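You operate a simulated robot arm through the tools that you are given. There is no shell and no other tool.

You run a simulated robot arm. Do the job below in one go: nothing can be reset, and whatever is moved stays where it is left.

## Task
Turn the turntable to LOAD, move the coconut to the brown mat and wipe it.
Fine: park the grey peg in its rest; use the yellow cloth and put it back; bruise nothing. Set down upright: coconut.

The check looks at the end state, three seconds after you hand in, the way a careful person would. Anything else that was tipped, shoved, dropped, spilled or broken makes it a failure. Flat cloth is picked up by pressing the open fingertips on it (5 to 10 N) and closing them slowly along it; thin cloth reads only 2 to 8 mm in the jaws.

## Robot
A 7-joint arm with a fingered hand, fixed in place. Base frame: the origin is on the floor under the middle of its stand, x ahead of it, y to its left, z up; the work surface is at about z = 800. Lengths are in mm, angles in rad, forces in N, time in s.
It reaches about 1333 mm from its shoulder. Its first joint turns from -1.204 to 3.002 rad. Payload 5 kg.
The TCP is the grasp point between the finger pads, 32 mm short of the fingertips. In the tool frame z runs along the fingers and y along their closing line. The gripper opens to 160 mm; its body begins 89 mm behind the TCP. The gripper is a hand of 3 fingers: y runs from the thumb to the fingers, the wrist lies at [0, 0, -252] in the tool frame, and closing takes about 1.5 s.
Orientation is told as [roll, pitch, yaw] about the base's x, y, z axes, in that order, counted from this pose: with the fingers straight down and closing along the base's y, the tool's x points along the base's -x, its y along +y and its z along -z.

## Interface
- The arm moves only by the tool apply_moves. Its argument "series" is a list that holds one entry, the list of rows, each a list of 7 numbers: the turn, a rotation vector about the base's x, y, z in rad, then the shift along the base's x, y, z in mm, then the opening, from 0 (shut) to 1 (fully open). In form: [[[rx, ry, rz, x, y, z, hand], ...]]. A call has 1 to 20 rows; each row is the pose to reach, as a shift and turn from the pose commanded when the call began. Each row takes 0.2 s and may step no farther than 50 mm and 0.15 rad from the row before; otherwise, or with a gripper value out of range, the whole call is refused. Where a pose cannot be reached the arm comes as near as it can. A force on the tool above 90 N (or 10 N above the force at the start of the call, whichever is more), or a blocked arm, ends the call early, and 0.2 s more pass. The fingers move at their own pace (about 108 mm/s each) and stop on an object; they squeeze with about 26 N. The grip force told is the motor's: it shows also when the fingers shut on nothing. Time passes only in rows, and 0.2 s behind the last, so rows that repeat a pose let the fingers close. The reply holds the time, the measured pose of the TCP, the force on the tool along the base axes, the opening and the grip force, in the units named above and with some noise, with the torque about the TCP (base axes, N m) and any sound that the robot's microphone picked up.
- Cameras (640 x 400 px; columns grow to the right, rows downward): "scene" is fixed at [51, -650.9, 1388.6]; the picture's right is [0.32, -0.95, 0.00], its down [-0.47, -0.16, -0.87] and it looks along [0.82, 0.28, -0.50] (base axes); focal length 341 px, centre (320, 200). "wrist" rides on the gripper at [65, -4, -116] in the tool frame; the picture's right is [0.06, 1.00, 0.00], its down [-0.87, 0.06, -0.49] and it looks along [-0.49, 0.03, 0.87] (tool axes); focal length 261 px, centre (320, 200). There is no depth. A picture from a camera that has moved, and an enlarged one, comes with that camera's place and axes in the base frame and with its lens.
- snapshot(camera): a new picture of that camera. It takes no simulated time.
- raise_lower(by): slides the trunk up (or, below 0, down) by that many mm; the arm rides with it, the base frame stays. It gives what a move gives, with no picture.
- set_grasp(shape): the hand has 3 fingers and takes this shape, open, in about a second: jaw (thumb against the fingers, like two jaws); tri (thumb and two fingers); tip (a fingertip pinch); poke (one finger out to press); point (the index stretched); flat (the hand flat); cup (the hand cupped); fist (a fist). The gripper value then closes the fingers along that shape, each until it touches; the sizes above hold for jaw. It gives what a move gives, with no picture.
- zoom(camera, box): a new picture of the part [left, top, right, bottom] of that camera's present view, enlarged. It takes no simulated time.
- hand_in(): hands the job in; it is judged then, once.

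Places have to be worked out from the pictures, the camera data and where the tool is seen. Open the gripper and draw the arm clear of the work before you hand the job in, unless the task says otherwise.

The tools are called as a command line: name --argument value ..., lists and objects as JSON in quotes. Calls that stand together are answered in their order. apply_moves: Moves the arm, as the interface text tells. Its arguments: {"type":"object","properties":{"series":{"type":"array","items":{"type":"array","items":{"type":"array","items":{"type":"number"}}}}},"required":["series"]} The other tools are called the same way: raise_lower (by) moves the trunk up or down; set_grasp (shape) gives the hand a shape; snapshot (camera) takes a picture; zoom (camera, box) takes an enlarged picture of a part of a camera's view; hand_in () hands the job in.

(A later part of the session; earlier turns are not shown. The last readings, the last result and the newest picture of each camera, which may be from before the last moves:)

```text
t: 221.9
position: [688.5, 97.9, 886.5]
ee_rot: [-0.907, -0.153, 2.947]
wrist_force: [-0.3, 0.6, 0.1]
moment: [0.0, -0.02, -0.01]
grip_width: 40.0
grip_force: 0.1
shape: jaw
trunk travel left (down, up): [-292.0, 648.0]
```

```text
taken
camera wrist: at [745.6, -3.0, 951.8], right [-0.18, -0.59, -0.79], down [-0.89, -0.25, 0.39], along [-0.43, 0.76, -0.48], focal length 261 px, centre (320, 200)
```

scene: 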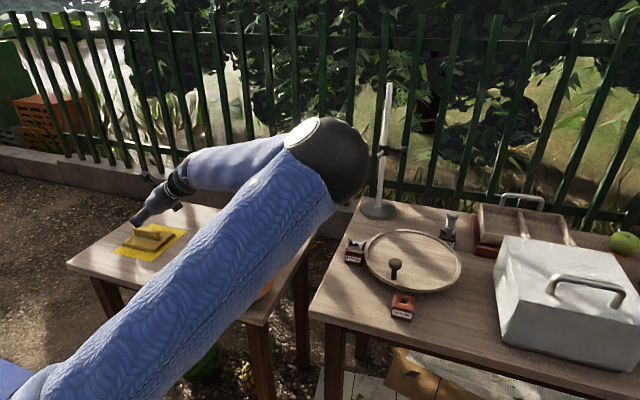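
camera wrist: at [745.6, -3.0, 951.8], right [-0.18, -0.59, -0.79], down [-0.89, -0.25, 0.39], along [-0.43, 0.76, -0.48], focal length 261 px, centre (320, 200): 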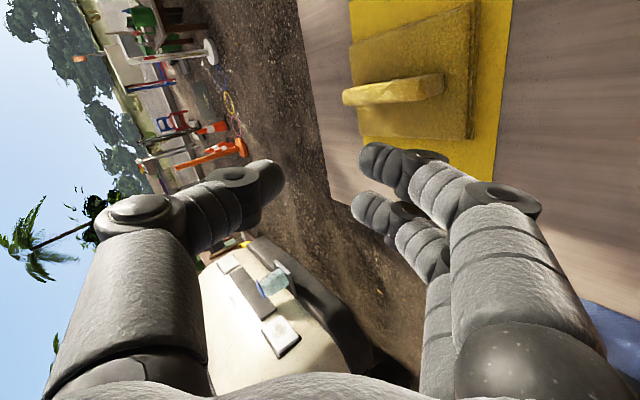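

The roll goes smoothly. I do the second half.

apply_moves --series '[[[0.0093, 0.1185, -0.0915, 0, 0, 0, 0.25], [0.0186, 0.237, -0.183, 0, 0, 0, 0.25], [0.0279, 0.3555, -0.2745, 0, 0, 0, 0.25], [0.0372, 0.474, -0.366, 0, 0, 0, 0.25], [0.0465, 0.5925, -0.4575, 0, 0, 0, 0.25], [0.0558, 0.711, -0.549, 0, 0, 0, 0.25], [0.0651, 0.8295, -0.6405, 0, 0, 0, 0.25], [0.0744, 0.948, -0.732, 0, 0, 0, 0.25], [0.0837, 1.0665, -0.8235, 0, 0, 0, 0.25], [0.093, 1.185, -0.915, 0, 0, 0, 0.25], [0.1023, 1.3035, -1.0065, 0, 0, 0, 0.25], [0.1116, 1.422, -1.098, 0, 0, 0, 0.25], [0.1209, 1.5405, -1.1895, 0, 0, 0, 0.25], [0.1209, 1.5405, -1.1895, 0, 0, 0, 0.25]]]'

apply_moves --series '[[[0, 0, 0, 8, 4, -8, 0.25], [0, 0, 0, 16, 8, -16, 0.25], [0, 0, 0, 24, 12, -24, 0.25], [0, 0, 0, 30, 16, -32, 0.25], [0, 0, 0, 32, 20, -38, 0.25], [0, 0, 0, 32, 20, -38, 0.25]]]'

snapshot --camera "wrist"

zoom --camera "scene" --box '[110, 130, 370, 300]'

```text
t: 224.9
position: [689.5, 97.7, 887.8]
ee_rot: [0.615, -0.732, 0.678]
wrist_force: [-0.2, 0.4, -0.6]
moment: [0.0, -0.02, -0.02]
grip_width: 40.1
grip_force: 0.0
shape: jaw
trunk travel left (down, up): [-292.0, 648.0]
```

```text
t: 226.3
position: [721.2, 119.0, 851.1]
ee_rot: [0.615, -0.734, 0.679]
wrist_force: [-0.1, -0.7, 0.8]
moment: [-0.01, -0.03, 0.01]
grip_width: 40.2
grip_force: 0.0
shape: jaw
trunk travel left (down, up): [-292.0, 648.0]
```

```text
taken
camera wrist: at [679.3, -4.8, 875.2], right [-0.85, 0.36, 0.39], down [0.43, 0.04, 0.9], along [0.31, 0.93, -0.19], focal length 261 px, centre (320, 200)
```

wrist: 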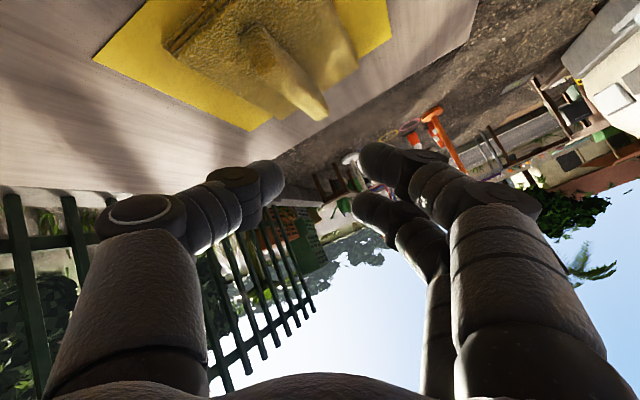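

```text
2.35 times, centred on (240, 215) of scene
camera zoom: at [51.0, -650.9, 1388.6], right [0.32, -0.95, 0.0], down [-0.47, -0.16, -0.87], along [0.82, 0.28, -0.5], focal length 802 px, centre (508, 165)
```

zoom: 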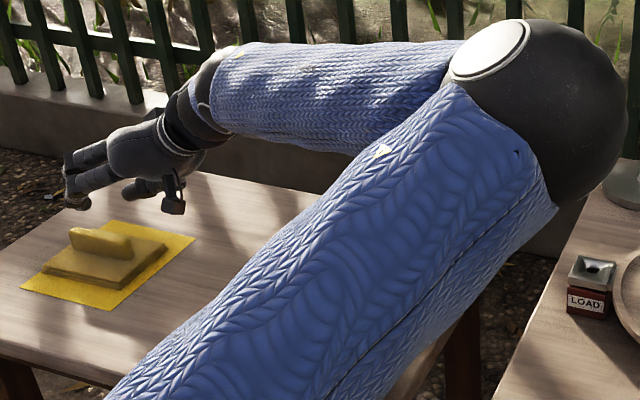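

Now TCP [721, 119, 851] is reached with no limit, and the elbow sits farther out, giving about 20 mm clearance over the coconut for the final height. I lower the trunk 40 mm and check.

raise_lower --by -40

apply_moves --series '[[[0, 0, 0, 2, 0, 0, 0.22], [0, 0, 0, 2, 0, 0, 0.2]]]'

zoom --camera "wrist" --box '[180, 0, 440, 240]'

zoom --camera "scene" --box '[110, 150, 350, 300]'

```text
t: 227.2
position: [721.2, 118.8, 810.8]
ee_rot: [0.616, -0.734, 0.679]
wrist_force: [-0.4, 0.3, 0.1]
moment: [0.0, 0.02, -0.03]
grip_width: 40.0
grip_force: 0.1
shape: jaw
trunk travel left (down, up): [-252.0, 688.0]
```

```text
t: 227.8
position: [723.4, 119.0, 809.8]
ee_rot: [0.615, -0.735, 0.678]
wrist_force: [0.6, -0.5, -0.3]
moment: [0.0, 0.02, 0.01]
grip_width: 32.7
grip_force: 0.1
shape: jaw
trunk travel left (down, up): [-252.0, 688.0]
```

```text
1.67 times, centred on (310, 120) of wrist
camera zoom: at [681.4, -4.9, 835.1], right [-0.85, 0.36, 0.39], down [0.43, 0.04, 0.9], along [0.31, 0.93, -0.19], focal length 434 px, centre (337, 333)
```

zoom: 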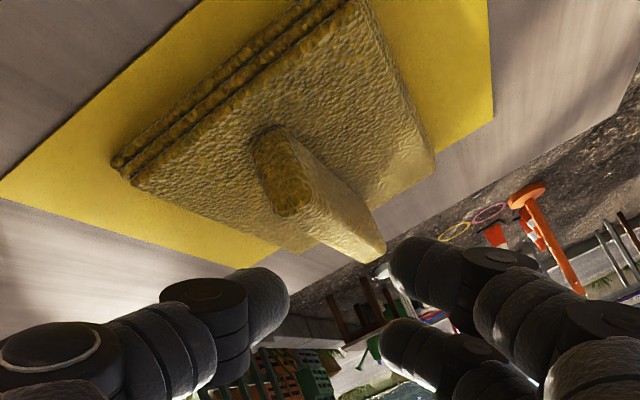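

```text
2.67 times, centred on (230, 225) of scene
camera zoom: at [51.0, -650.9, 1388.6], right [0.32, -0.95, 0.0], down [-0.47, -0.16, -0.87], along [0.82, 0.28, -0.5], focal length 909 px, centre (560, 133)
```

zoom: 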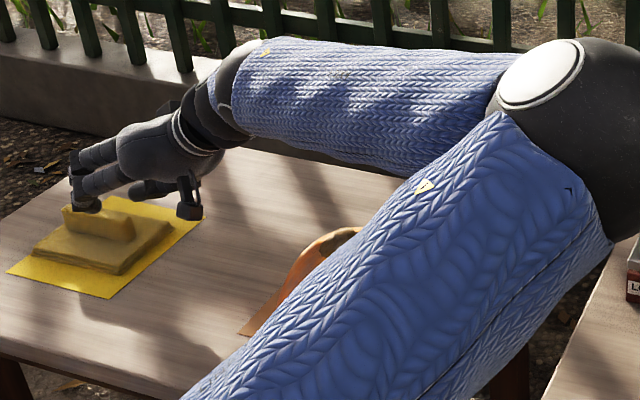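

Good gap above the coconut and the ridge is between the fingers. I lower another 28 mm.

raise_lower --by -28

zoom --camera "wrist" --box '[180, 40, 440, 280]'

zoom --camera "scene" --box '[120, 190, 220, 260]'

zoom --camera "scene" --box '[180, 160, 320, 280]'

```text
t: 228.5
position: [722.6, 118.9, 781.8]
ee_rot: [0.615, -0.733, 0.679]
wrist_force: [-0.5, 0.4, 0.1]
moment: [-0.03, -0.05, 0.04]
grip_width: 32.6
grip_force: 0.1
shape: jaw
trunk travel left (down, up): [-224.0, 716.0]
```

```text
1.67 times, centred on (310, 160) of wrist
camera zoom: at [681.1, -4.8, 807.4], right [-0.85, 0.36, 0.39], down [0.43, 0.04, 0.9], along [0.31, 0.93, -0.19], focal length 434 px, centre (337, 267)
```

zoom: 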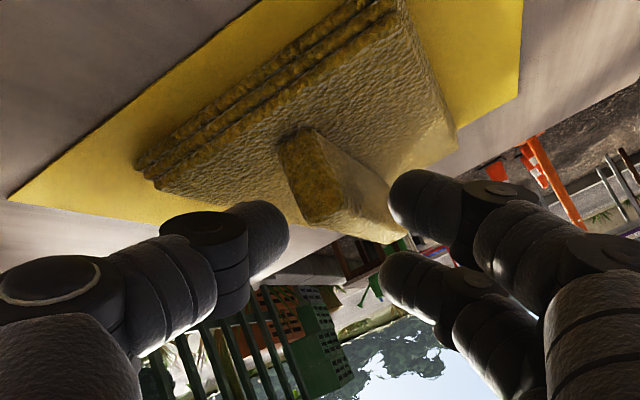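

```text
5.71 times, centred on (170, 225) of scene
camera zoom: at [51.0, -650.9, 1388.6], right [0.32, -0.95, 0.0], down [-0.47, -0.16, -0.87], along [0.82, 0.28, -0.5], focal length 1947 px, centre (1177, 57)
```

zoom: 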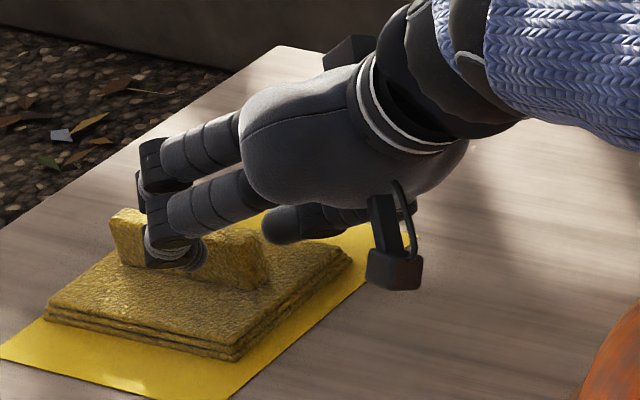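

```text
3.33 times, centred on (250, 220) of scene
camera zoom: at [51.0, -650.9, 1388.6], right [0.32, -0.95, 0.0], down [-0.47, -0.16, -0.87], along [0.82, 0.28, -0.5], focal length 1136 px, centre (553, 133)
```

zoom: 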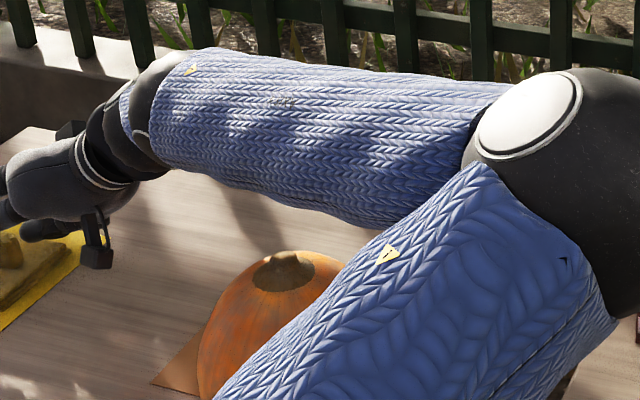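

The fingers straddle the ridge around its middle, with ample clearance above the coconut. I go 5 mm lower and close gently.

apply_moves --series '[[[0, 0, 0, 0, 0, -3, 0.2], [0, 0, 0, 0, 0, -5, 0.2], [0, 0, 0, 0, 0, -5, 0.16], [0, 0, 0, 0, 0, -5, 0.13], [0, 0, 0, 0, 0, -5, 0.1], [0, 0, 0, 0, 0, -5, 0.07], [0, 0, 0, 0, 0, -5, 0.04], [0, 0, 0, 0, 0, -5, 0], [0, 0, 0, 0, 0, -5, 0], [0, 0, 0, 0, 0, -5, 0]]]'

zoom --camera "wrist" --box '[180, 40, 440, 280]'

zoom --camera "scene" --box '[120, 190, 220, 260]'

```text
t: 230.7
position: [723.4, 117.7, 776.2]
ee_rot: [0.617, -0.734, 0.678]
wrist_force: [0.8, -0.2, 1.3]
moment: [0.02, 0.03, 0.03]
grip_width: 2.6
grip_force: 26.2
shape: jaw
trunk travel left (down, up): [-224.0, 716.0]
```

```text
1.67 times, centred on (310, 160) of wrist
camera zoom: at [681.3, -4.7, 802.5], right [-0.85, 0.36, 0.39], down [0.43, 0.04, 0.9], along [0.31, 0.93, -0.19], focal length 434 px, centre (337, 267)
```

zoom: 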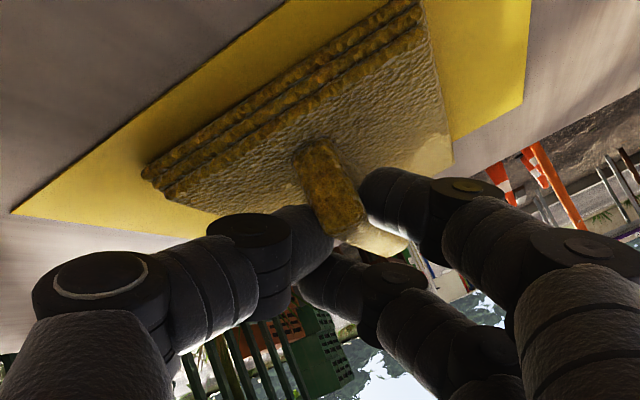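

```text
5.71 times, centred on (170, 225) of scene
camera zoom: at [51.0, -650.9, 1388.6], right [0.32, -0.95, 0.0], down [-0.47, -0.16, -0.87], along [0.82, 0.28, -0.5], focal length 1947 px, centre (1177, 57)
```

zoom: 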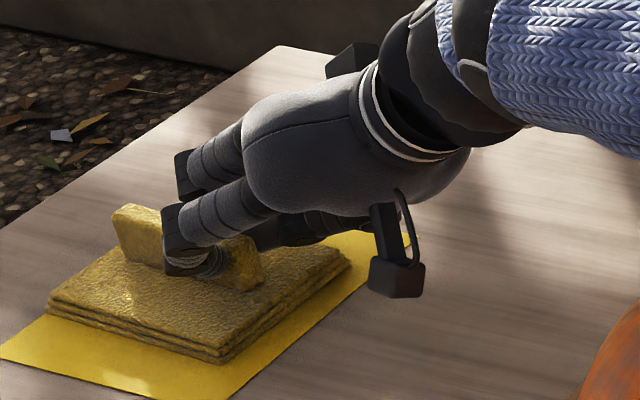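

The thumb and the lower finger hold the ridge (26 N). I lift by 20 mm and see whether the pad follows.

raise_lower --by 20

zoom --camera "wrist" --box '[180, 40, 440, 280]'

zoom --camera "scene" --box '[120, 180, 220, 260]'

```text
t: 231.4
position: [723.6, 118.0, 796.3]
ee_rot: [0.617, -0.731, 0.68]
wrist_force: [0.5, 0.2, -0.8]
moment: [-0.06, -0.04, 0.02]
grip_width: 2.3
grip_force: 25.6
shape: jaw
trunk travel left (down, up): [-244.0, 696.0]
```

```text
1.67 times, centred on (310, 160) of wrist
camera zoom: at [681.5, -4.8, 822.0], right [-0.85, 0.36, 0.39], down [0.43, 0.04, 0.9], along [0.31, 0.93, -0.19], focal length 434 px, centre (337, 267)
```

zoom: 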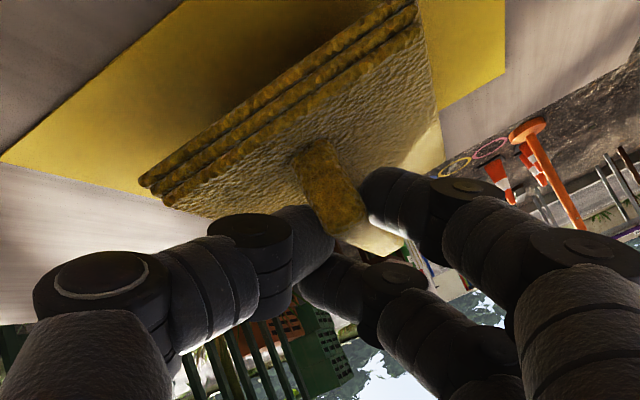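

```text
5.00 times, centred on (170, 220) of scene
camera zoom: at [51.0, -650.9, 1388.6], right [0.32, -0.95, 0.0], down [-0.47, -0.16, -0.87], along [0.82, 0.28, -0.5], focal length 1704 px, centre (1070, 100)
```

zoom: 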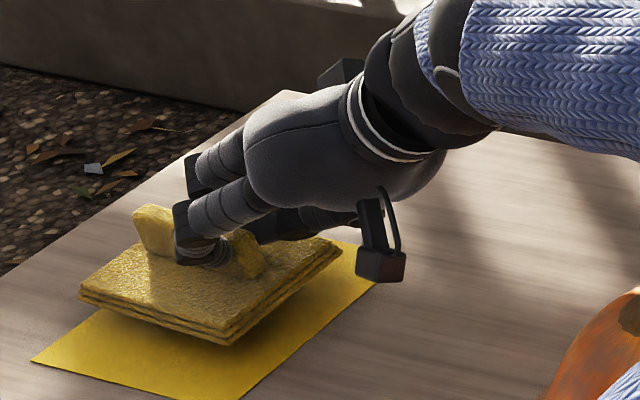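

The cloth is in hand. Now I raise it well up (trunk +230) before carrying it over toward the coconut for wiping.

raise_lower --by 230

apply_moves --series '[[[-0.07, 0, 0, -3, -20, 0, 0], [-0.15, 0, 0, -8, -45, 0, 0], [-0.23, 0, 0, -14, -70, 0, 0], [-0.31, 0, 0, -22, -100, 0, 0], [-0.39, 0, 0, -30, -130, 0, 0], [-0.46, 0, 0, -40, -165, 0, 0], [-0.53, 0, 0, -52, -200, 0, 0], [-0.6, 0, 0, -65, -235, 0, 0], [-0.6, 0, 0, -78, -265, 0, 0], [-0.6, 0, 0, -88, -285, 0, 0], [-0.6, 0, 0, -88, -285, 0, 0]]]'

snapshot --camera "wrist"

snapshot --camera "scene"

```text
t: 233.8
position: [722.9, 119.1, 1026.5]
ee_rot: [0.617, -0.731, 0.678]
wrist_force: [0.1, 0.5, -0.6]
moment: [-0.02, 0.01, 0.02]
grip_width: 2.1
grip_force: 26.0
shape: jaw
trunk travel left (down, up): [-474.0, 466.0]
```

```text
t: 236.2
position: [635.4, -166.5, 1027.4]
ee_rot: [0.14, -0.289, 0.922]
wrist_force: [-0.6, 0.9, -1.1]
moment: [-0.01, 0.01, 0.01]
grip_width: 2.2
grip_force: 25.7
shape: jaw
trunk travel left (down, up): [-474.0, 466.0]
```

```text
taken
camera wrist: at [593.5, -254.0, 1118.7], right [-0.85, 0.52, 0.11], down [0.43, 0.54, 0.72], along [0.31, 0.66, -0.68], focal length 261 px, centre (320, 200)
```

wrist: 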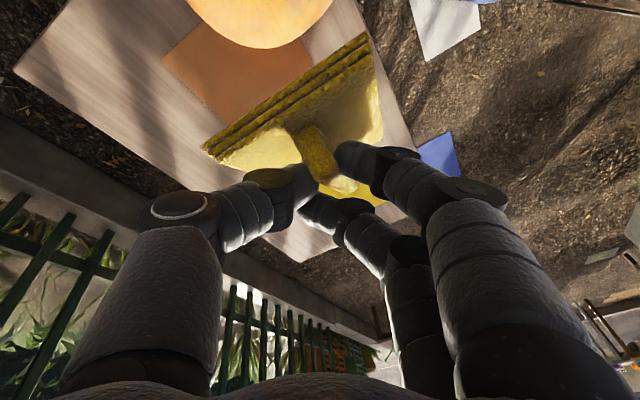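

```text
taken
```

scene: 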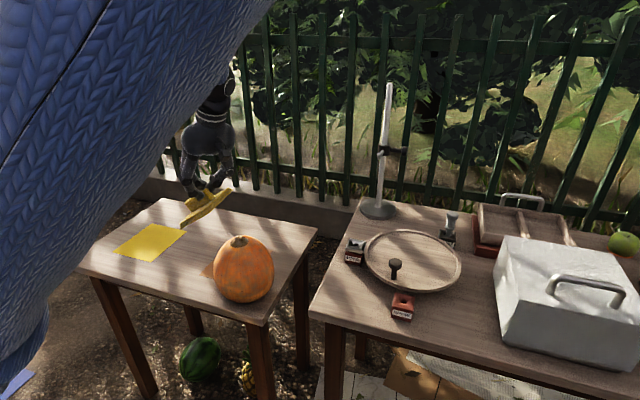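

The cloth is held well and everything is visible now. I zoom in to measure the pad's pose relative to the coconut.

zoom --camera "scene" --box '[150, 110, 310, 310]'

zoom --camera "wrist" --box '[150, 0, 450, 230]'

```text
2.00 times, centred on (230, 210) of scene
camera zoom: at [51.0, -650.9, 1388.6], right [0.32, -0.95, 0.0], down [-0.47, -0.16, -0.87], along [0.82, 0.28, -0.5], focal length 682 px, centre (500, 180)
```

zoom: 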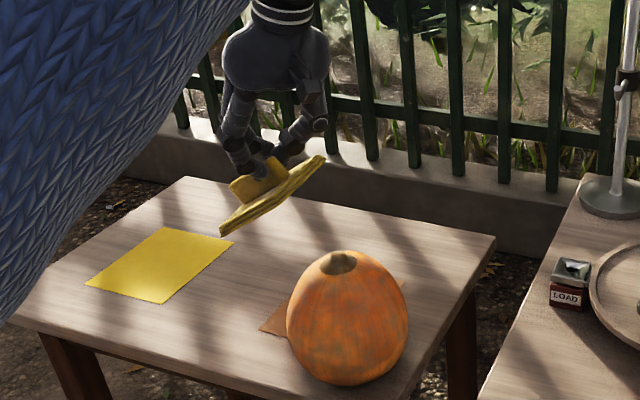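

```text
1.74 times, centred on (300, 115) of wrist
camera zoom: at [593.5, -254.0, 1118.7], right [-0.85, 0.52, 0.11], down [0.43, 0.54, 0.72], along [0.31, 0.66, -0.68], focal length 453 px, centre (355, 348)
```

zoom: 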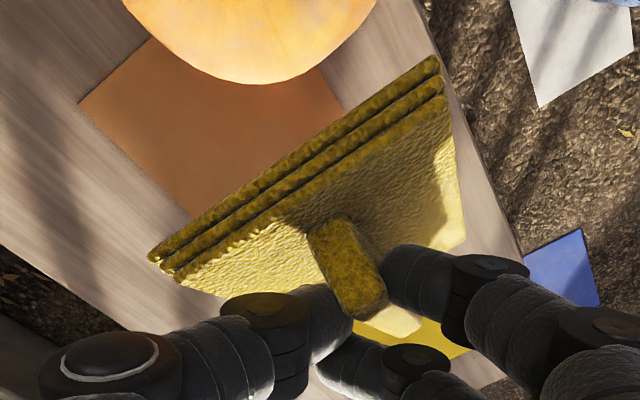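

The pad's underside faces down and toward -y at ~35°, just right for the coconut's upper shoulder. I move to a 25 mm standoff from the expected contact.

apply_moves --series '[[[0, 0, 0, -5, -12, -15, 0], [0, 0, 0, -10, -25, -32, 0], [0, 0, 0, -13.4, -37, -51, 0], [0, 0, 0, -13.4, -37, -51, 0]]]'

snapshot --camera "wrist"

zoom --camera "scene" --box '[150, 110, 310, 310]'

```text
t: 237.2
position: [621.7, -202.5, 974.8]
ee_rot: [0.137, -0.291, 0.921]
wrist_force: [-0.1, 0.1, -0.3]
moment: [-0.04, 0.0, -0.03]
grip_width: 2.1
grip_force: 26.1
shape: jaw
trunk travel left (down, up): [-474.0, 466.0]
```

```text
taken
camera wrist: at [579.0, -290.6, 1066.4], right [-0.85, 0.52, 0.11], down [0.43, 0.54, 0.72], along [0.31, 0.66, -0.68], focal length 261 px, centre (320, 200)
```

wrist: 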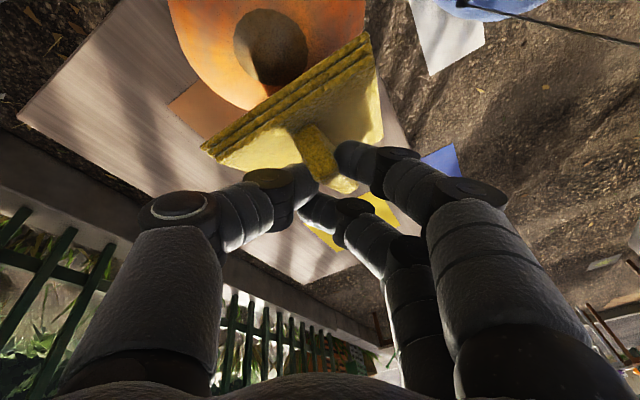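

```text
2.00 times, centred on (230, 210) of scene
camera zoom: at [51.0, -650.9, 1388.6], right [0.32, -0.95, 0.0], down [-0.47, -0.16, -0.87], along [0.82, 0.28, -0.5], focal length 682 px, centre (500, 180)
```

zoom: 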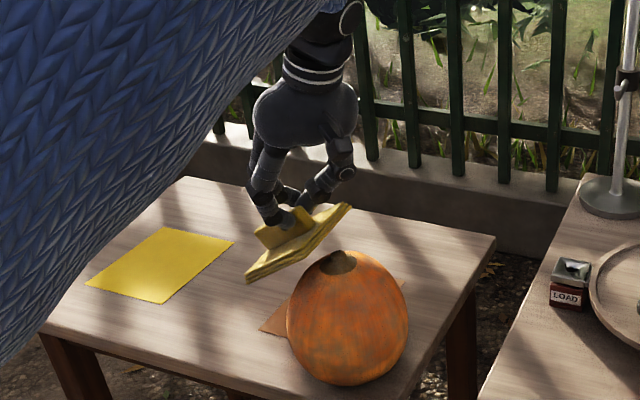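

The pad's edge would come near the stem, so I slide the pad 28 mm outward along its plane first, then approach along the surface normal in small steps.

apply_moves --series '[[[0, 0, 0, 0, 11, -7, 0], [0, 0, 0, 0, 22, -15, 0], [0, 0, 0, 0, 22, -15, 0]]]'

apply_moves --series '[[[0, 0, 0, 0, -3, -4, 0], [0, 0, 0, 0, -6, -8, 0], [0, 0, 0, 0, -8.5, -12.5, 0], [0, 0, 0, 0, -8.5, -12.5, 0]]]'

zoom --camera "scene" --box '[170, 150, 290, 290]'

zoom --camera "wrist" --box '[150, 0, 450, 200]'

```text
t: 238.0
position: [621.2, -181.0, 960.0]
ee_rot: [0.139, -0.292, 0.923]
wrist_force: [-0.5, 0.1, -1.8]
moment: [-0.03, 0.02, 0.0]
grip_width: 2.2
grip_force: 26.0
shape: jaw
trunk travel left (down, up): [-474.0, 466.0]
```

```text
t: 239.0
position: [622.5, -190.5, 947.7]
ee_rot: [0.137, -0.292, 0.921]
wrist_force: [-0.5, -0.1, -0.3]
moment: [0.01, -0.01, -0.02]
grip_width: 2.1
grip_force: 26.0
shape: jaw
trunk travel left (down, up): [-474.0, 466.0]
```

```text
2.86 times, centred on (230, 220) of scene
camera zoom: at [51.0, -650.9, 1388.6], right [0.32, -0.95, 0.0], down [-0.47, -0.16, -0.87], along [0.82, 0.28, -0.5], focal length 974 px, centre (577, 143)
```

zoom: 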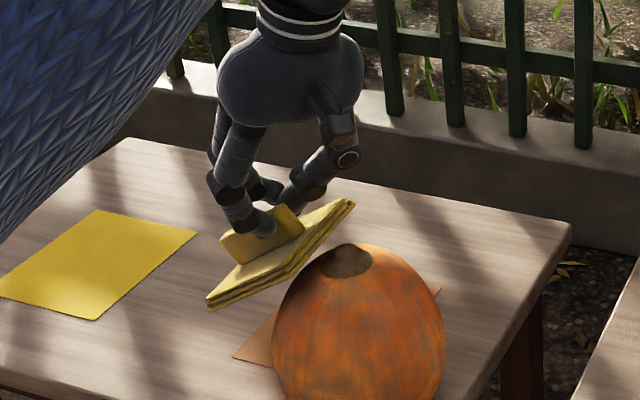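

```text
2.00 times, centred on (300, 100) of wrist
camera zoom: at [579.6, -277.4, 1039.3], right [-0.85, 0.52, 0.11], down [0.43, 0.54, 0.72], along [0.31, 0.66, -0.68], focal length 521 px, centre (360, 400)
```

zoom: 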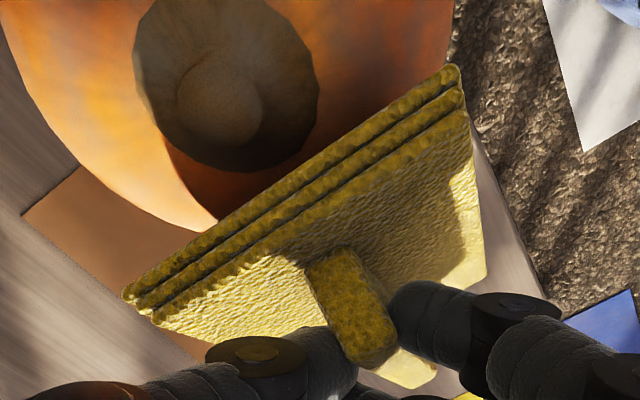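

About 10 mm remain. I approach with 2 mm steps and watch the force.

apply_moves --series '[[[0, 0, 0, 0, -1.1, -1.7, 0], [0, 0, 0, 0, -2.2, -3.3, 0], [0, 0, 0, 0, -3.4, -5, 0], [0, 0, 0, 0, -3.4, -5, 0]]]'

apply_moves --series '[[[0, 0, 0, 0, -1.1, -1.7, 0], [0, 0, 0, 0, -1.7, -2.5, 0], [0, 0, 0, 0, -1.7, -2.5, 0]]]'

```text
t: 240.0
position: [622.1, -192.5, 943.2]
ee_rot: [0.14, -0.293, 0.922]
wrist_force: [0.5, 0.0, -0.4]
moment: [0.01, -0.02, 0.01]
grip_width: 2.6
grip_force: 25.8
shape: jaw
trunk travel left (down, up): [-474.0, 466.0]
```

```text
t: 240.8
position: [622.6, -195.3, 940.1]
ee_rot: [0.139, -0.291, 0.92]
wrist_force: [0.3, 0.0, -0.6]
moment: [-0.01, -0.02, 0.0]
grip_width: 2.2
grip_force: 25.9
shape: jaw
trunk travel left (down, up): [-474.0, 466.0]
```

No contact yet; a few more mm in finer steps.

apply_moves --series '[[[0, 0, 0, 0, -1.1, -1.7, 0], [0, 0, 0, 0, -1.7, -2.5, 0], [0, 0, 0, 0, -1.7, -2.5, 0]]]'

apply_moves --series '[[[0, 0, 0, 0, -1.1, -1.7, 0], [0, 0, 0, 0, -1.7, -2.5, 0], [0, 0, 0, 0, -1.7, -2.5, 0]]]'

zoom --camera "scene" --box '[170, 150, 290, 290]'

```text
t: 241.6
position: [621.0, -196.9, 938.6]
ee_rot: [0.14, -0.293, 0.922]
wrist_force: [-0.2, 0.0, 0.2]
moment: [-0.02, 0.01, 0.03]
grip_width: 1.9
grip_force: 25.8
shape: jaw
trunk travel left (down, up): [-474.0, 466.0]
```

```text
t: 242.4
position: [621.6, -198.8, 936.1]
ee_rot: [0.137, -0.293, 0.921]
wrist_force: [0.4, 1.3, 0.9]
moment: [0.02, -0.01, -0.03]
grip_width: 2.1
grip_force: 25.7
shape: jaw
trunk travel left (down, up): [-474.0, 466.0]
```

```text
2.86 times, centred on (230, 220) of scene
camera zoom: at [51.0, -650.9, 1388.6], right [0.32, -0.95, 0.0], down [-0.47, -0.16, -0.87], along [0.82, 0.28, -0.5], focal length 974 px, centre (577, 143)
```

zoom: 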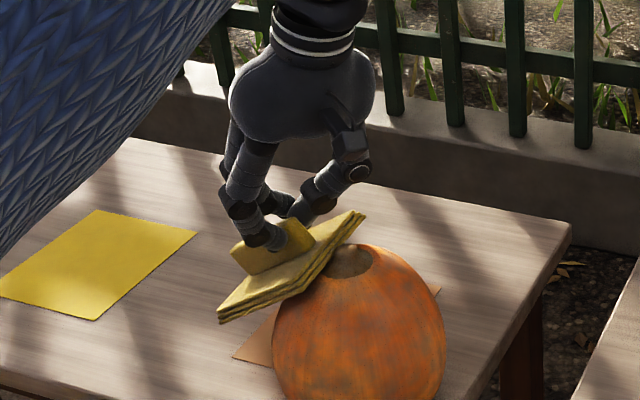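

Light contact begins (~1.5 N). I press one more millimetre.

apply_moves --series '[[[0, 0, 0, 0, -0.5, -0.8, 0], [0, 0, 0, 0, -0.8, -1.2, 0], [0, 0, 0, 0, -0.8, -1.2, 0]]]'

```text
t: 243.2
position: [621.0, -199.4, 935.0]
ee_rot: [0.137, -0.294, 0.921]
wrist_force: [-1.5, 4.8, 6.7]
moment: [0.1, 0.02, 0.01]
grip_width: 2.2
grip_force: 26.0
shape: jaw
trunk travel left (down, up): [-474.0, 466.0]
```

Contact with about 8 N normal force; I back off slightly and make the first wiping stroke by circling the hand 0.5 rad around the coconut's axis.

apply_moves --series '[[[0, 0, 0, 0, 0.2, 0.4, 0], [0, 0, 0.1, -4.7, 0.4, 0.4, 0], [0, 0, 0.2, -9.3, 0.1, 0.4, 0], [0, 0, 0.3, -14, -0.7, 0.4, 0], [0, 0, 0.4, -18.5, -1.9, 0.4, 0], [0, 0, 0.5, -22.8, -3.6, 0.4, 0], [0, 0, 0.5, -22.8, -3.6, 0.4, 0]]]'

zoom --camera "scene" --box '[170, 150, 290, 310]'

snapshot --camera "wrist"

```text
t: 244.8
position: [599.7, -203.2, 934.7]
ee_rot: [0.139, -0.292, 1.423]
wrist_force: [-1.8, 3.6, 4.1]
moment: [0.06, 0.14, -0.09]
grip_width: 1.9
grip_force: 25.7
shape: jaw
trunk travel left (down, up): [-474.0, 466.0]
```

```text
2.50 times, centred on (230, 230) of scene
camera zoom: at [51.0, -650.9, 1388.6], right [0.32, -0.95, 0.0], down [-0.47, -0.16, -0.87], along [0.82, 0.28, -0.5], focal length 852 px, centre (545, 125)
```

zoom: 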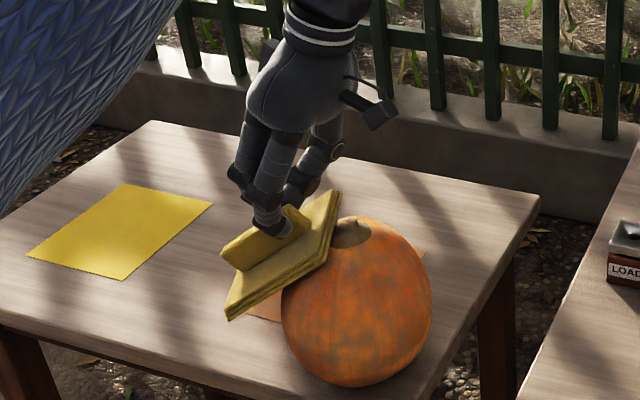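

```text
taken
camera wrist: at [604.2, -300.0, 1026.0], right [-0.99, 0.05, 0.11], down [0.12, 0.68, 0.72], along [-0.04, 0.73, -0.68], focal length 261 px, centre (320, 200)
```

wrist: 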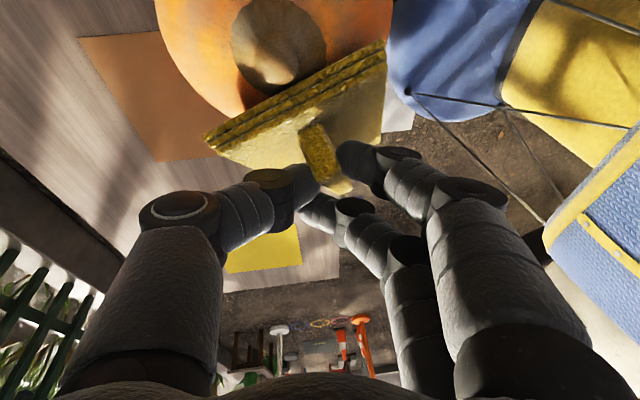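

The stroke runs well at ~5 N and the coconut stands firm. I continue circling another 0.5 rad.

apply_moves --series '[[[0, 0, 0.1, -4.2, -1.9, 0, 0], [0, 0, 0.2, -8.2, -4.3, 0, 0], [0, 0, 0.3, -11.9, -7, 0, 0], [0, 0, 0.4, -15.3, -10.1, 0, 0], [0, 0, 0.5, -18.4, -13.5, 0, 0], [0, 0, 0.5, -18.4, -13.5, 0, 0]]]'

zoom --camera "scene" --box '[170, 150, 290, 310]'

```text
t: 246.2
position: [580.8, -216.2, 934.9]
ee_rot: [0.139, -0.292, 1.922]
wrist_force: [-2.3, 2.2, 3.6]
moment: [-0.11, 0.13, -0.07]
grip_width: 2.0
grip_force: 25.9
shape: jaw
trunk travel left (down, up): [-474.0, 466.0]
```

```text
2.50 times, centred on (230, 230) of scene
camera zoom: at [51.0, -650.9, 1388.6], right [0.32, -0.95, 0.0], down [-0.47, -0.16, -0.87], along [0.82, 0.28, -0.5], focal length 852 px, centre (545, 125)
```

zoom: 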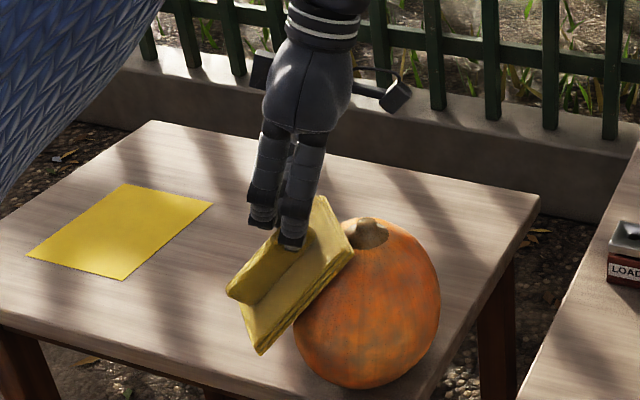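

Force is moderate, though the coconut may have slid a few mm. I continue around toward its robot-facing side with slightly less pressure.

apply_moves --series '[[[0, 0, 0.1, -3.1, -3.9, 0.2, 0], [0, 0, 0.2, -5.7, -8.1, 0.3, 0], [0, 0, 0.3, -7.9, -12.6, 0.3, 0], [0, 0, 0.4, -9.6, -17.2, 0.3, 0], [0, 0, 0.5, -10.7, -22, 0.3, 0], [0, 0, 0.5, -10.7, -22, 0.3, 0]]]'

zoom --camera "scene" --box '[170, 150, 290, 310]'

snapshot --camera "wrist"

```text
t: 247.6
position: [571.1, -238.4, 934.0]
ee_rot: [0.137, -0.292, 2.422]
wrist_force: [0.5, 0.4, -0.9]
moment: [-0.02, -0.05, 0.0]
grip_width: 2.2
grip_force: 25.9
shape: jaw
trunk travel left (down, up): [-474.0, 466.0]
```

```text
2.50 times, centred on (230, 230) of scene
camera zoom: at [51.0, -650.9, 1388.6], right [0.32, -0.95, 0.0], down [-0.47, -0.16, -0.87], along [0.82, 0.28, -0.5], focal length 852 px, centre (545, 125)
```

zoom: 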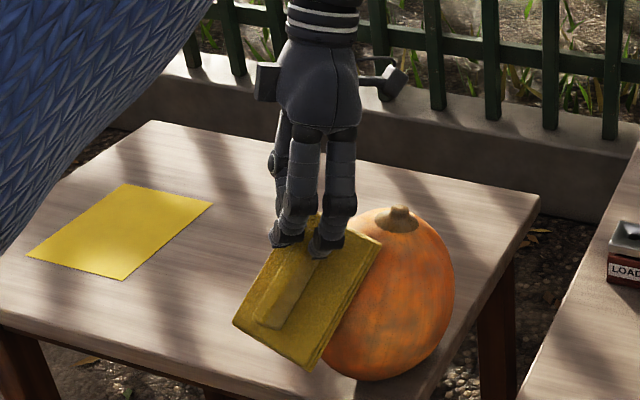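

```text
taken
camera wrist: at [654.0, -286.2, 1025.4], right [-0.58, -0.81, 0.11], down [-0.51, 0.46, 0.72], along [-0.64, 0.36, -0.68], focal length 261 px, centre (320, 200)
```

wrist: 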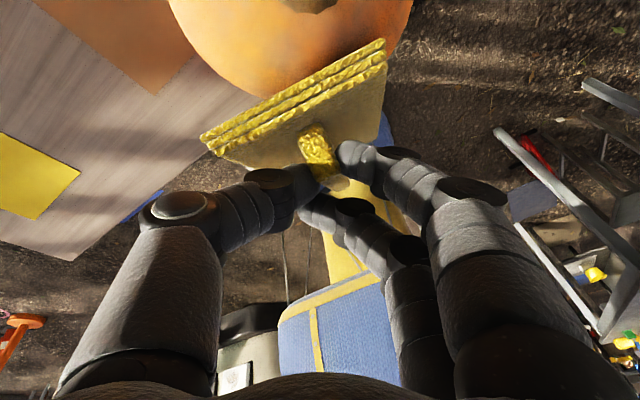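

The coconut has slid to about [631, -282], getting near the table's right edge, so the next wipe must come from that right side to bring it back. I lift the pad a bit and circle around at a safe distance to its -y side.

apply_moves --series '[[[0, 0, 0, -5, -15, 25, 0], [0, 0, 0, -9, -43, 40, 0], [0, 0, 0.15, -5.3, -53.5, 40, 0], [0, 0, 0.3, -3.1, -63.1, 40, 0], [0, 0, 0.45, 0.6, -72.3, 40, 0], [0, 0, 0.6, 5.5, -80.9, 40, 0], [0, 0, 0.75, 11.7, -88.6, 40, 0], [0, 0, 0.9, 19, -95.3, 40, 0], [0, 0, 1.05, 27.2, -100.9, 40, 0], [0, 0, 1.2, 36.1, -105.1, 40, 0], [0, 0, 1.35, 45.5, -108, 40, 0], [0, 0, 1.5, 55.3, -109.4, 40, 0], [0, 0, 1.57, 60, -109.6, 40, 0], [0, 0, 1.57, 60, -109.6, 40, 0]]]'

zoom --camera "scene" --box '[170, 130, 310, 310]'

snapshot --camera "wrist"

```text
t: 250.6
position: [628.5, -348.2, 974.6]
ee_rot: [0.138, -0.29, -2.292]
wrist_force: [0.8, -0.6, -0.4]
moment: [0.01, 0.01, 0.01]
grip_width: 2.0
grip_force: 25.9
shape: jaw
trunk travel left (down, up): [-474.0, 466.0]
```

```text
2.22 times, centred on (240, 220) of scene
camera zoom: at [51.0, -650.9, 1388.6], right [0.32, -0.95, 0.0], down [-0.47, -0.16, -0.87], along [0.82, 0.28, -0.5], focal length 757 px, centre (498, 156)
```

zoom: 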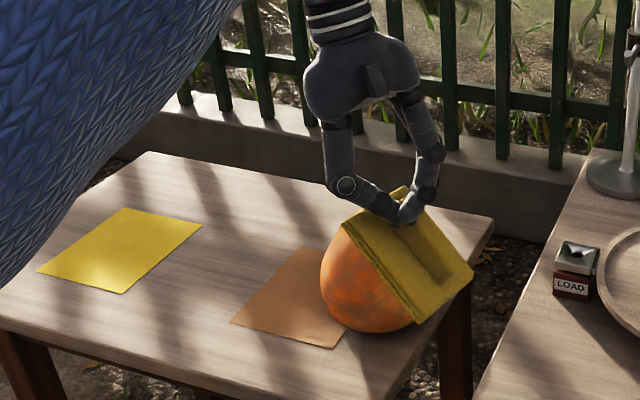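

```text
taken
camera wrist: at [676.2, -262.3, 1066.2], right [0.81, -0.58, 0.11], down [-0.47, -0.51, 0.72], along [-0.36, -0.64, -0.68], focal length 261 px, centre (320, 200)
```

wrist: 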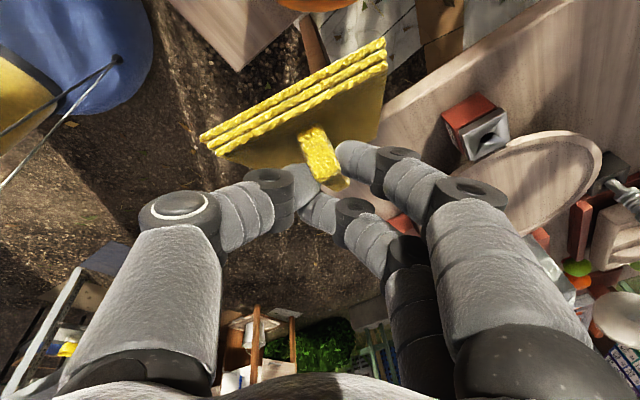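

The pad is now on the coconut's right side, facing it. I lower it beside the coconut with some standoff, then approach in +y.

apply_moves --series '[[[0, 0, 0, 4, -8, -8, 0], [0, 0, 0, 9, -14, -20, 0], [0, 0, 0, 9, -14, -32, 0], [0, 0, 0, 9, -14, -38, 0], [0, 0, 0, 9, -14, -38, 0]]]'

apply_moves --series '[[[0, 0, 0, 0, 3, 0, 0], [0, 0, 0, 0, 6, 0, 0], [0, 0, 0, 0, 9, 0, 0], [0, 0, 0, 0, 9, 0, 0]]]'

zoom --camera "scene" --box '[170, 130, 310, 310]'

snapshot --camera "wrist"

```text
t: 251.8
position: [638.7, -362.9, 936.7]
ee_rot: [0.137, -0.289, -2.292]
wrist_force: [0.1, -0.4, -0.5]
moment: [0.01, 0.0, 0.0]
grip_width: 2.4
grip_force: 25.9
shape: jaw
trunk travel left (down, up): [-474.0, 466.0]
```

```text
t: 252.8
position: [639.9, -353.0, 937.6]
ee_rot: [0.137, -0.29, -2.291]
wrist_force: [0.3, 0.2, -0.4]
moment: [-0.01, -0.01, -0.02]
grip_width: 1.9
grip_force: 26.1
shape: jaw
trunk travel left (down, up): [-474.0, 466.0]
```

```text
2.22 times, centred on (240, 220) of scene
camera zoom: at [51.0, -650.9, 1388.6], right [0.32, -0.95, 0.0], down [-0.47, -0.16, -0.87], along [0.82, 0.28, -0.5], focal length 757 px, centre (498, 156)
```

zoom: 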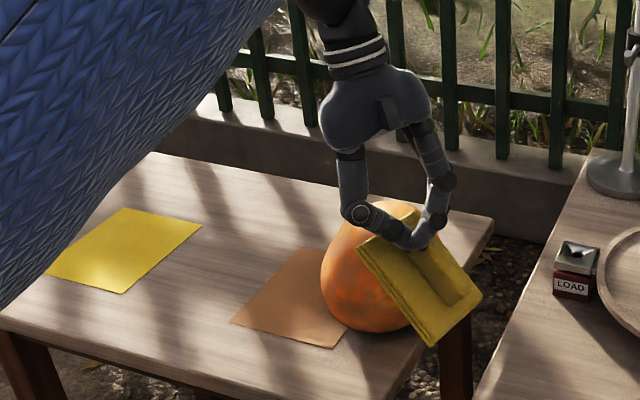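

```text
taken
camera wrist: at [686.3, -268.7, 1028.6], right [0.81, -0.58, 0.11], down [-0.47, -0.51, 0.72], along [-0.36, -0.64, -0.68], focal length 261 px, centre (320, 200)
```

wrist: 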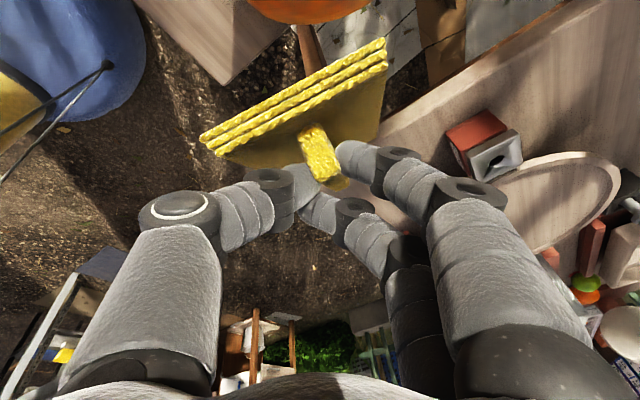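

From both views the coconut now stands near [695, -273] (it was dragged a bit in +x). I align the pad in x with it, staying at standoff in y.

apply_moves --series '[[[0, 0, 0, 15, -3, 2, 0], [0, 0, 0, 32, -3, 2, 0], [0, 0, 0, 50, -3, 0, 0], [0, 0, 0, 50, -3, 0, 0]]]'

snapshot --camera "wrist"

zoom --camera "scene" --box '[170, 130, 310, 310]'

```text
t: 253.8
position: [687.0, -355.9, 938.3]
ee_rot: [0.138, -0.29, -2.291]
wrist_force: [-0.5, 0.0, -0.6]
moment: [0.01, -0.01, 0.0]
grip_width: 2.3
grip_force: 25.9
shape: jaw
trunk travel left (down, up): [-474.0, 466.0]
```

```text
taken
camera wrist: at [735.4, -270.6, 1028.4], right [0.81, -0.58, 0.11], down [-0.47, -0.51, 0.72], along [-0.36, -0.64, -0.68], focal length 261 px, centre (320, 200)
```

wrist: 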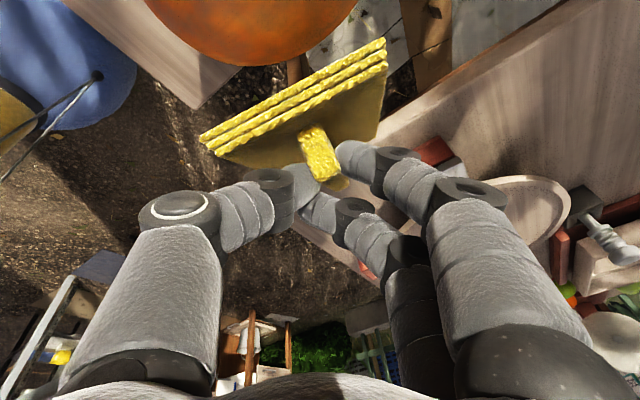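

```text
2.22 times, centred on (240, 220) of scene
camera zoom: at [51.0, -650.9, 1388.6], right [0.32, -0.95, 0.0], down [-0.47, -0.16, -0.87], along [0.82, 0.28, -0.5], focal length 757 px, centre (498, 156)
```

zoom: 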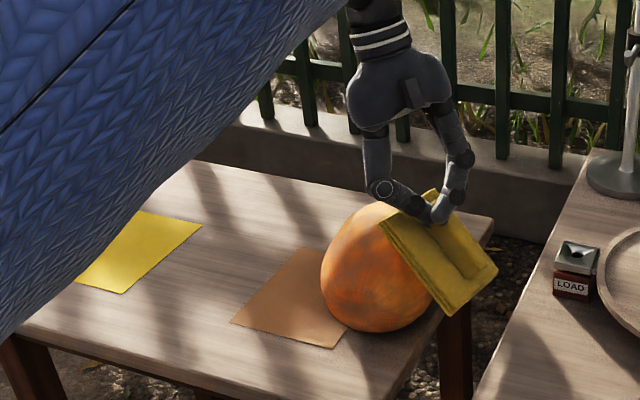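

Wrist and scene views agree that the coconut is at ≈[717, -254]. I align with it and approach from its -y side in small steps for a gentle wipe there.

apply_moves --series '[[[0, 0, 0, 12, 8, 0, 0], [0, 0, 0, 24, 18, 0, 0], [0, 0, 0, 25, 28, 0, 0], [0, 0, 0, 25, 36, 0, 0], [0, 0, 0, 25, 36, 0, 0]]]'

snapshot --camera "wrist"

zoom --camera "scene" --box '[190, 150, 310, 310]'

```text
t: 255.0
position: [704.3, -331.6, 932.0]
ee_rot: [0.137, -0.28, -2.289]
wrist_force: [-0.1, -0.1, 0.3]
moment: [0.0, 0.0, 0.01]
grip_width: 2.3
grip_force: 26.7
shape: jaw
out of reach, approached as far as the arm can: row 2, 3, 4, 5
trunk travel left (down, up): [-474.0, 466.0]
```

```text
taken
camera wrist: at [751.4, -246.3, 1024.6], right [0.81, -0.58, 0.11], down [-0.47, -0.52, 0.71], along [-0.35, -0.63, -0.69], focal length 261 px, centre (320, 200)
```

wrist: 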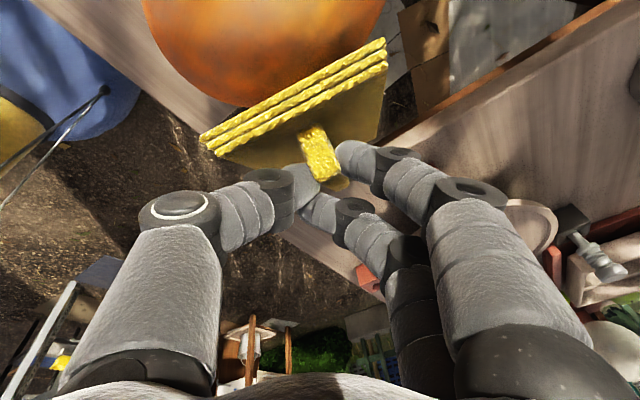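

```text
2.50 times, centred on (250, 230) of scene
camera zoom: at [51.0, -650.9, 1388.6], right [0.32, -0.95, 0.0], down [-0.47, -0.16, -0.87], along [0.82, 0.28, -0.5], focal length 852 px, centre (495, 125)
```

zoom: 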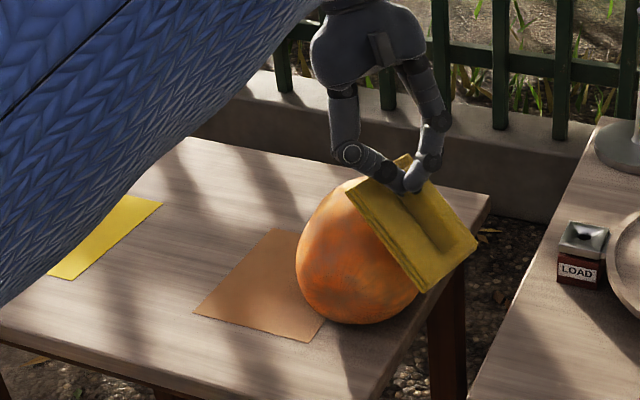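

Something about the coconut's look bothers me; I zoom in to verify that it is still upright.

zoom --camera "scene" --box '[215, 175, 300, 265]'

zoom --camera "wrist" --box '[130, 0, 400, 180]'

```text
4.44 times, centred on (258, 220) of scene
camera zoom: at [51.0, -650.9, 1388.6], right [0.32, -0.95, 0.0], down [-0.47, -0.16, -0.87], along [0.82, 0.28, -0.5], focal length 1515 px, centre (598, 111)
```

zoom: 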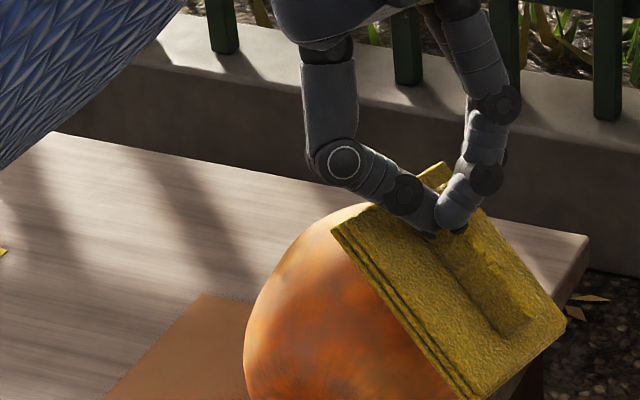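

```text
2.22 times, centred on (265, 90) of wrist
camera zoom: at [751.4, -246.3, 1024.6], right [0.81, -0.58, 0.11], down [-0.47, -0.52, 0.71], along [-0.35, -0.63, -0.69], focal length 579 px, centre (442, 444)
```

zoom: 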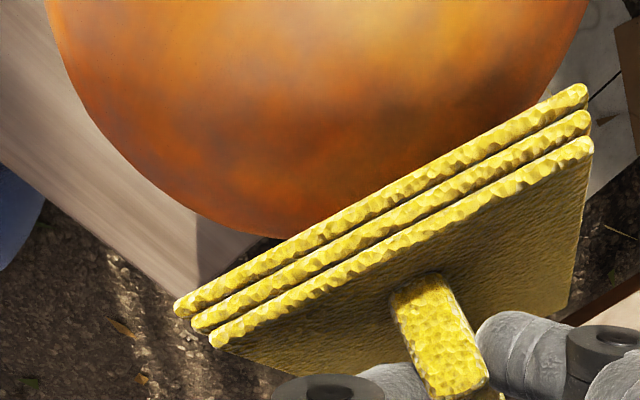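

The stem is not where it should be — the coconut has been tipped over. I lift the cloth clear and get a good look.

apply_moves --series '[[[0, 0, 0, 0, -10, 20, 0], [0, 0, 0, -5, -20, 50, 0], [0, 0, 0, -10, -20, 90, 0], [0, 0, 0, -15, -20, 120, 0], [0, 0, 0, -15, -20, 120, 0]]]'

snapshot --camera "wrist"

snapshot --camera "scene"

zoom --camera "scene" --box '[180, 170, 310, 300]'

```text
t: 256.2
position: [658.9, -346.0, 1024.3]
ee_rot: [0.145, -0.267, -2.298]
wrist_force: [-0.1, -0.8, 0.0]
moment: [0.04, -0.01, 0.02]
grip_width: 2.1
grip_force: 25.9
shape: jaw
out of reach, approached as far as the arm can: row 2, 3, 4, 5
trunk travel left (down, up): [-474.0, 466.0]
```

```text
taken
camera wrist: at [705.4, -262.2, 1117.5], right [0.8, -0.58, 0.12], down [-0.48, -0.52, 0.71], along [-0.35, -0.63, -0.7], focal length 261 px, centre (320, 200)
```

wrist: 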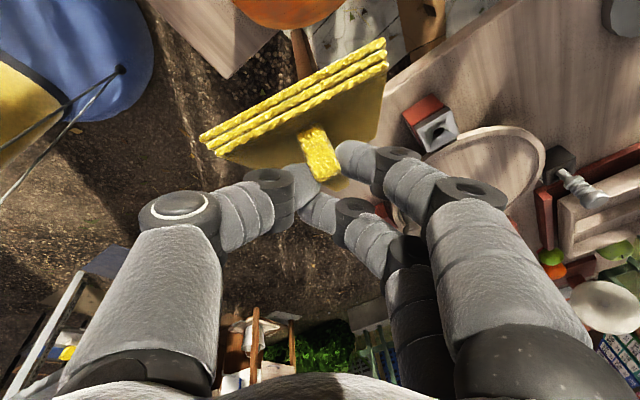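

```text
taken
```

scene: 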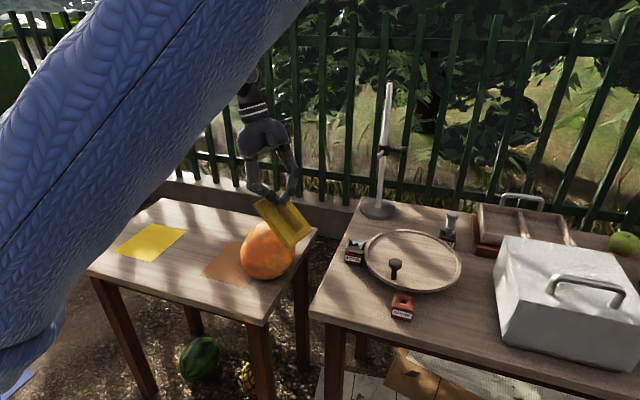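

```text
3.08 times, centred on (245, 235) of scene
camera zoom: at [51.0, -650.9, 1388.6], right [0.32, -0.95, 0.0], down [-0.47, -0.16, -0.87], along [0.82, 0.28, -0.5], focal length 1049 px, centre (551, 92)
```

zoom: 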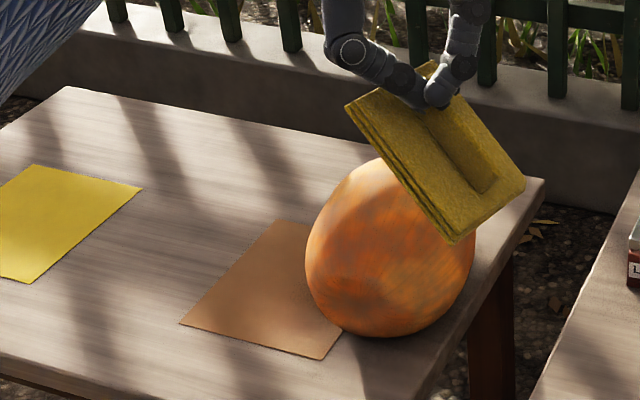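

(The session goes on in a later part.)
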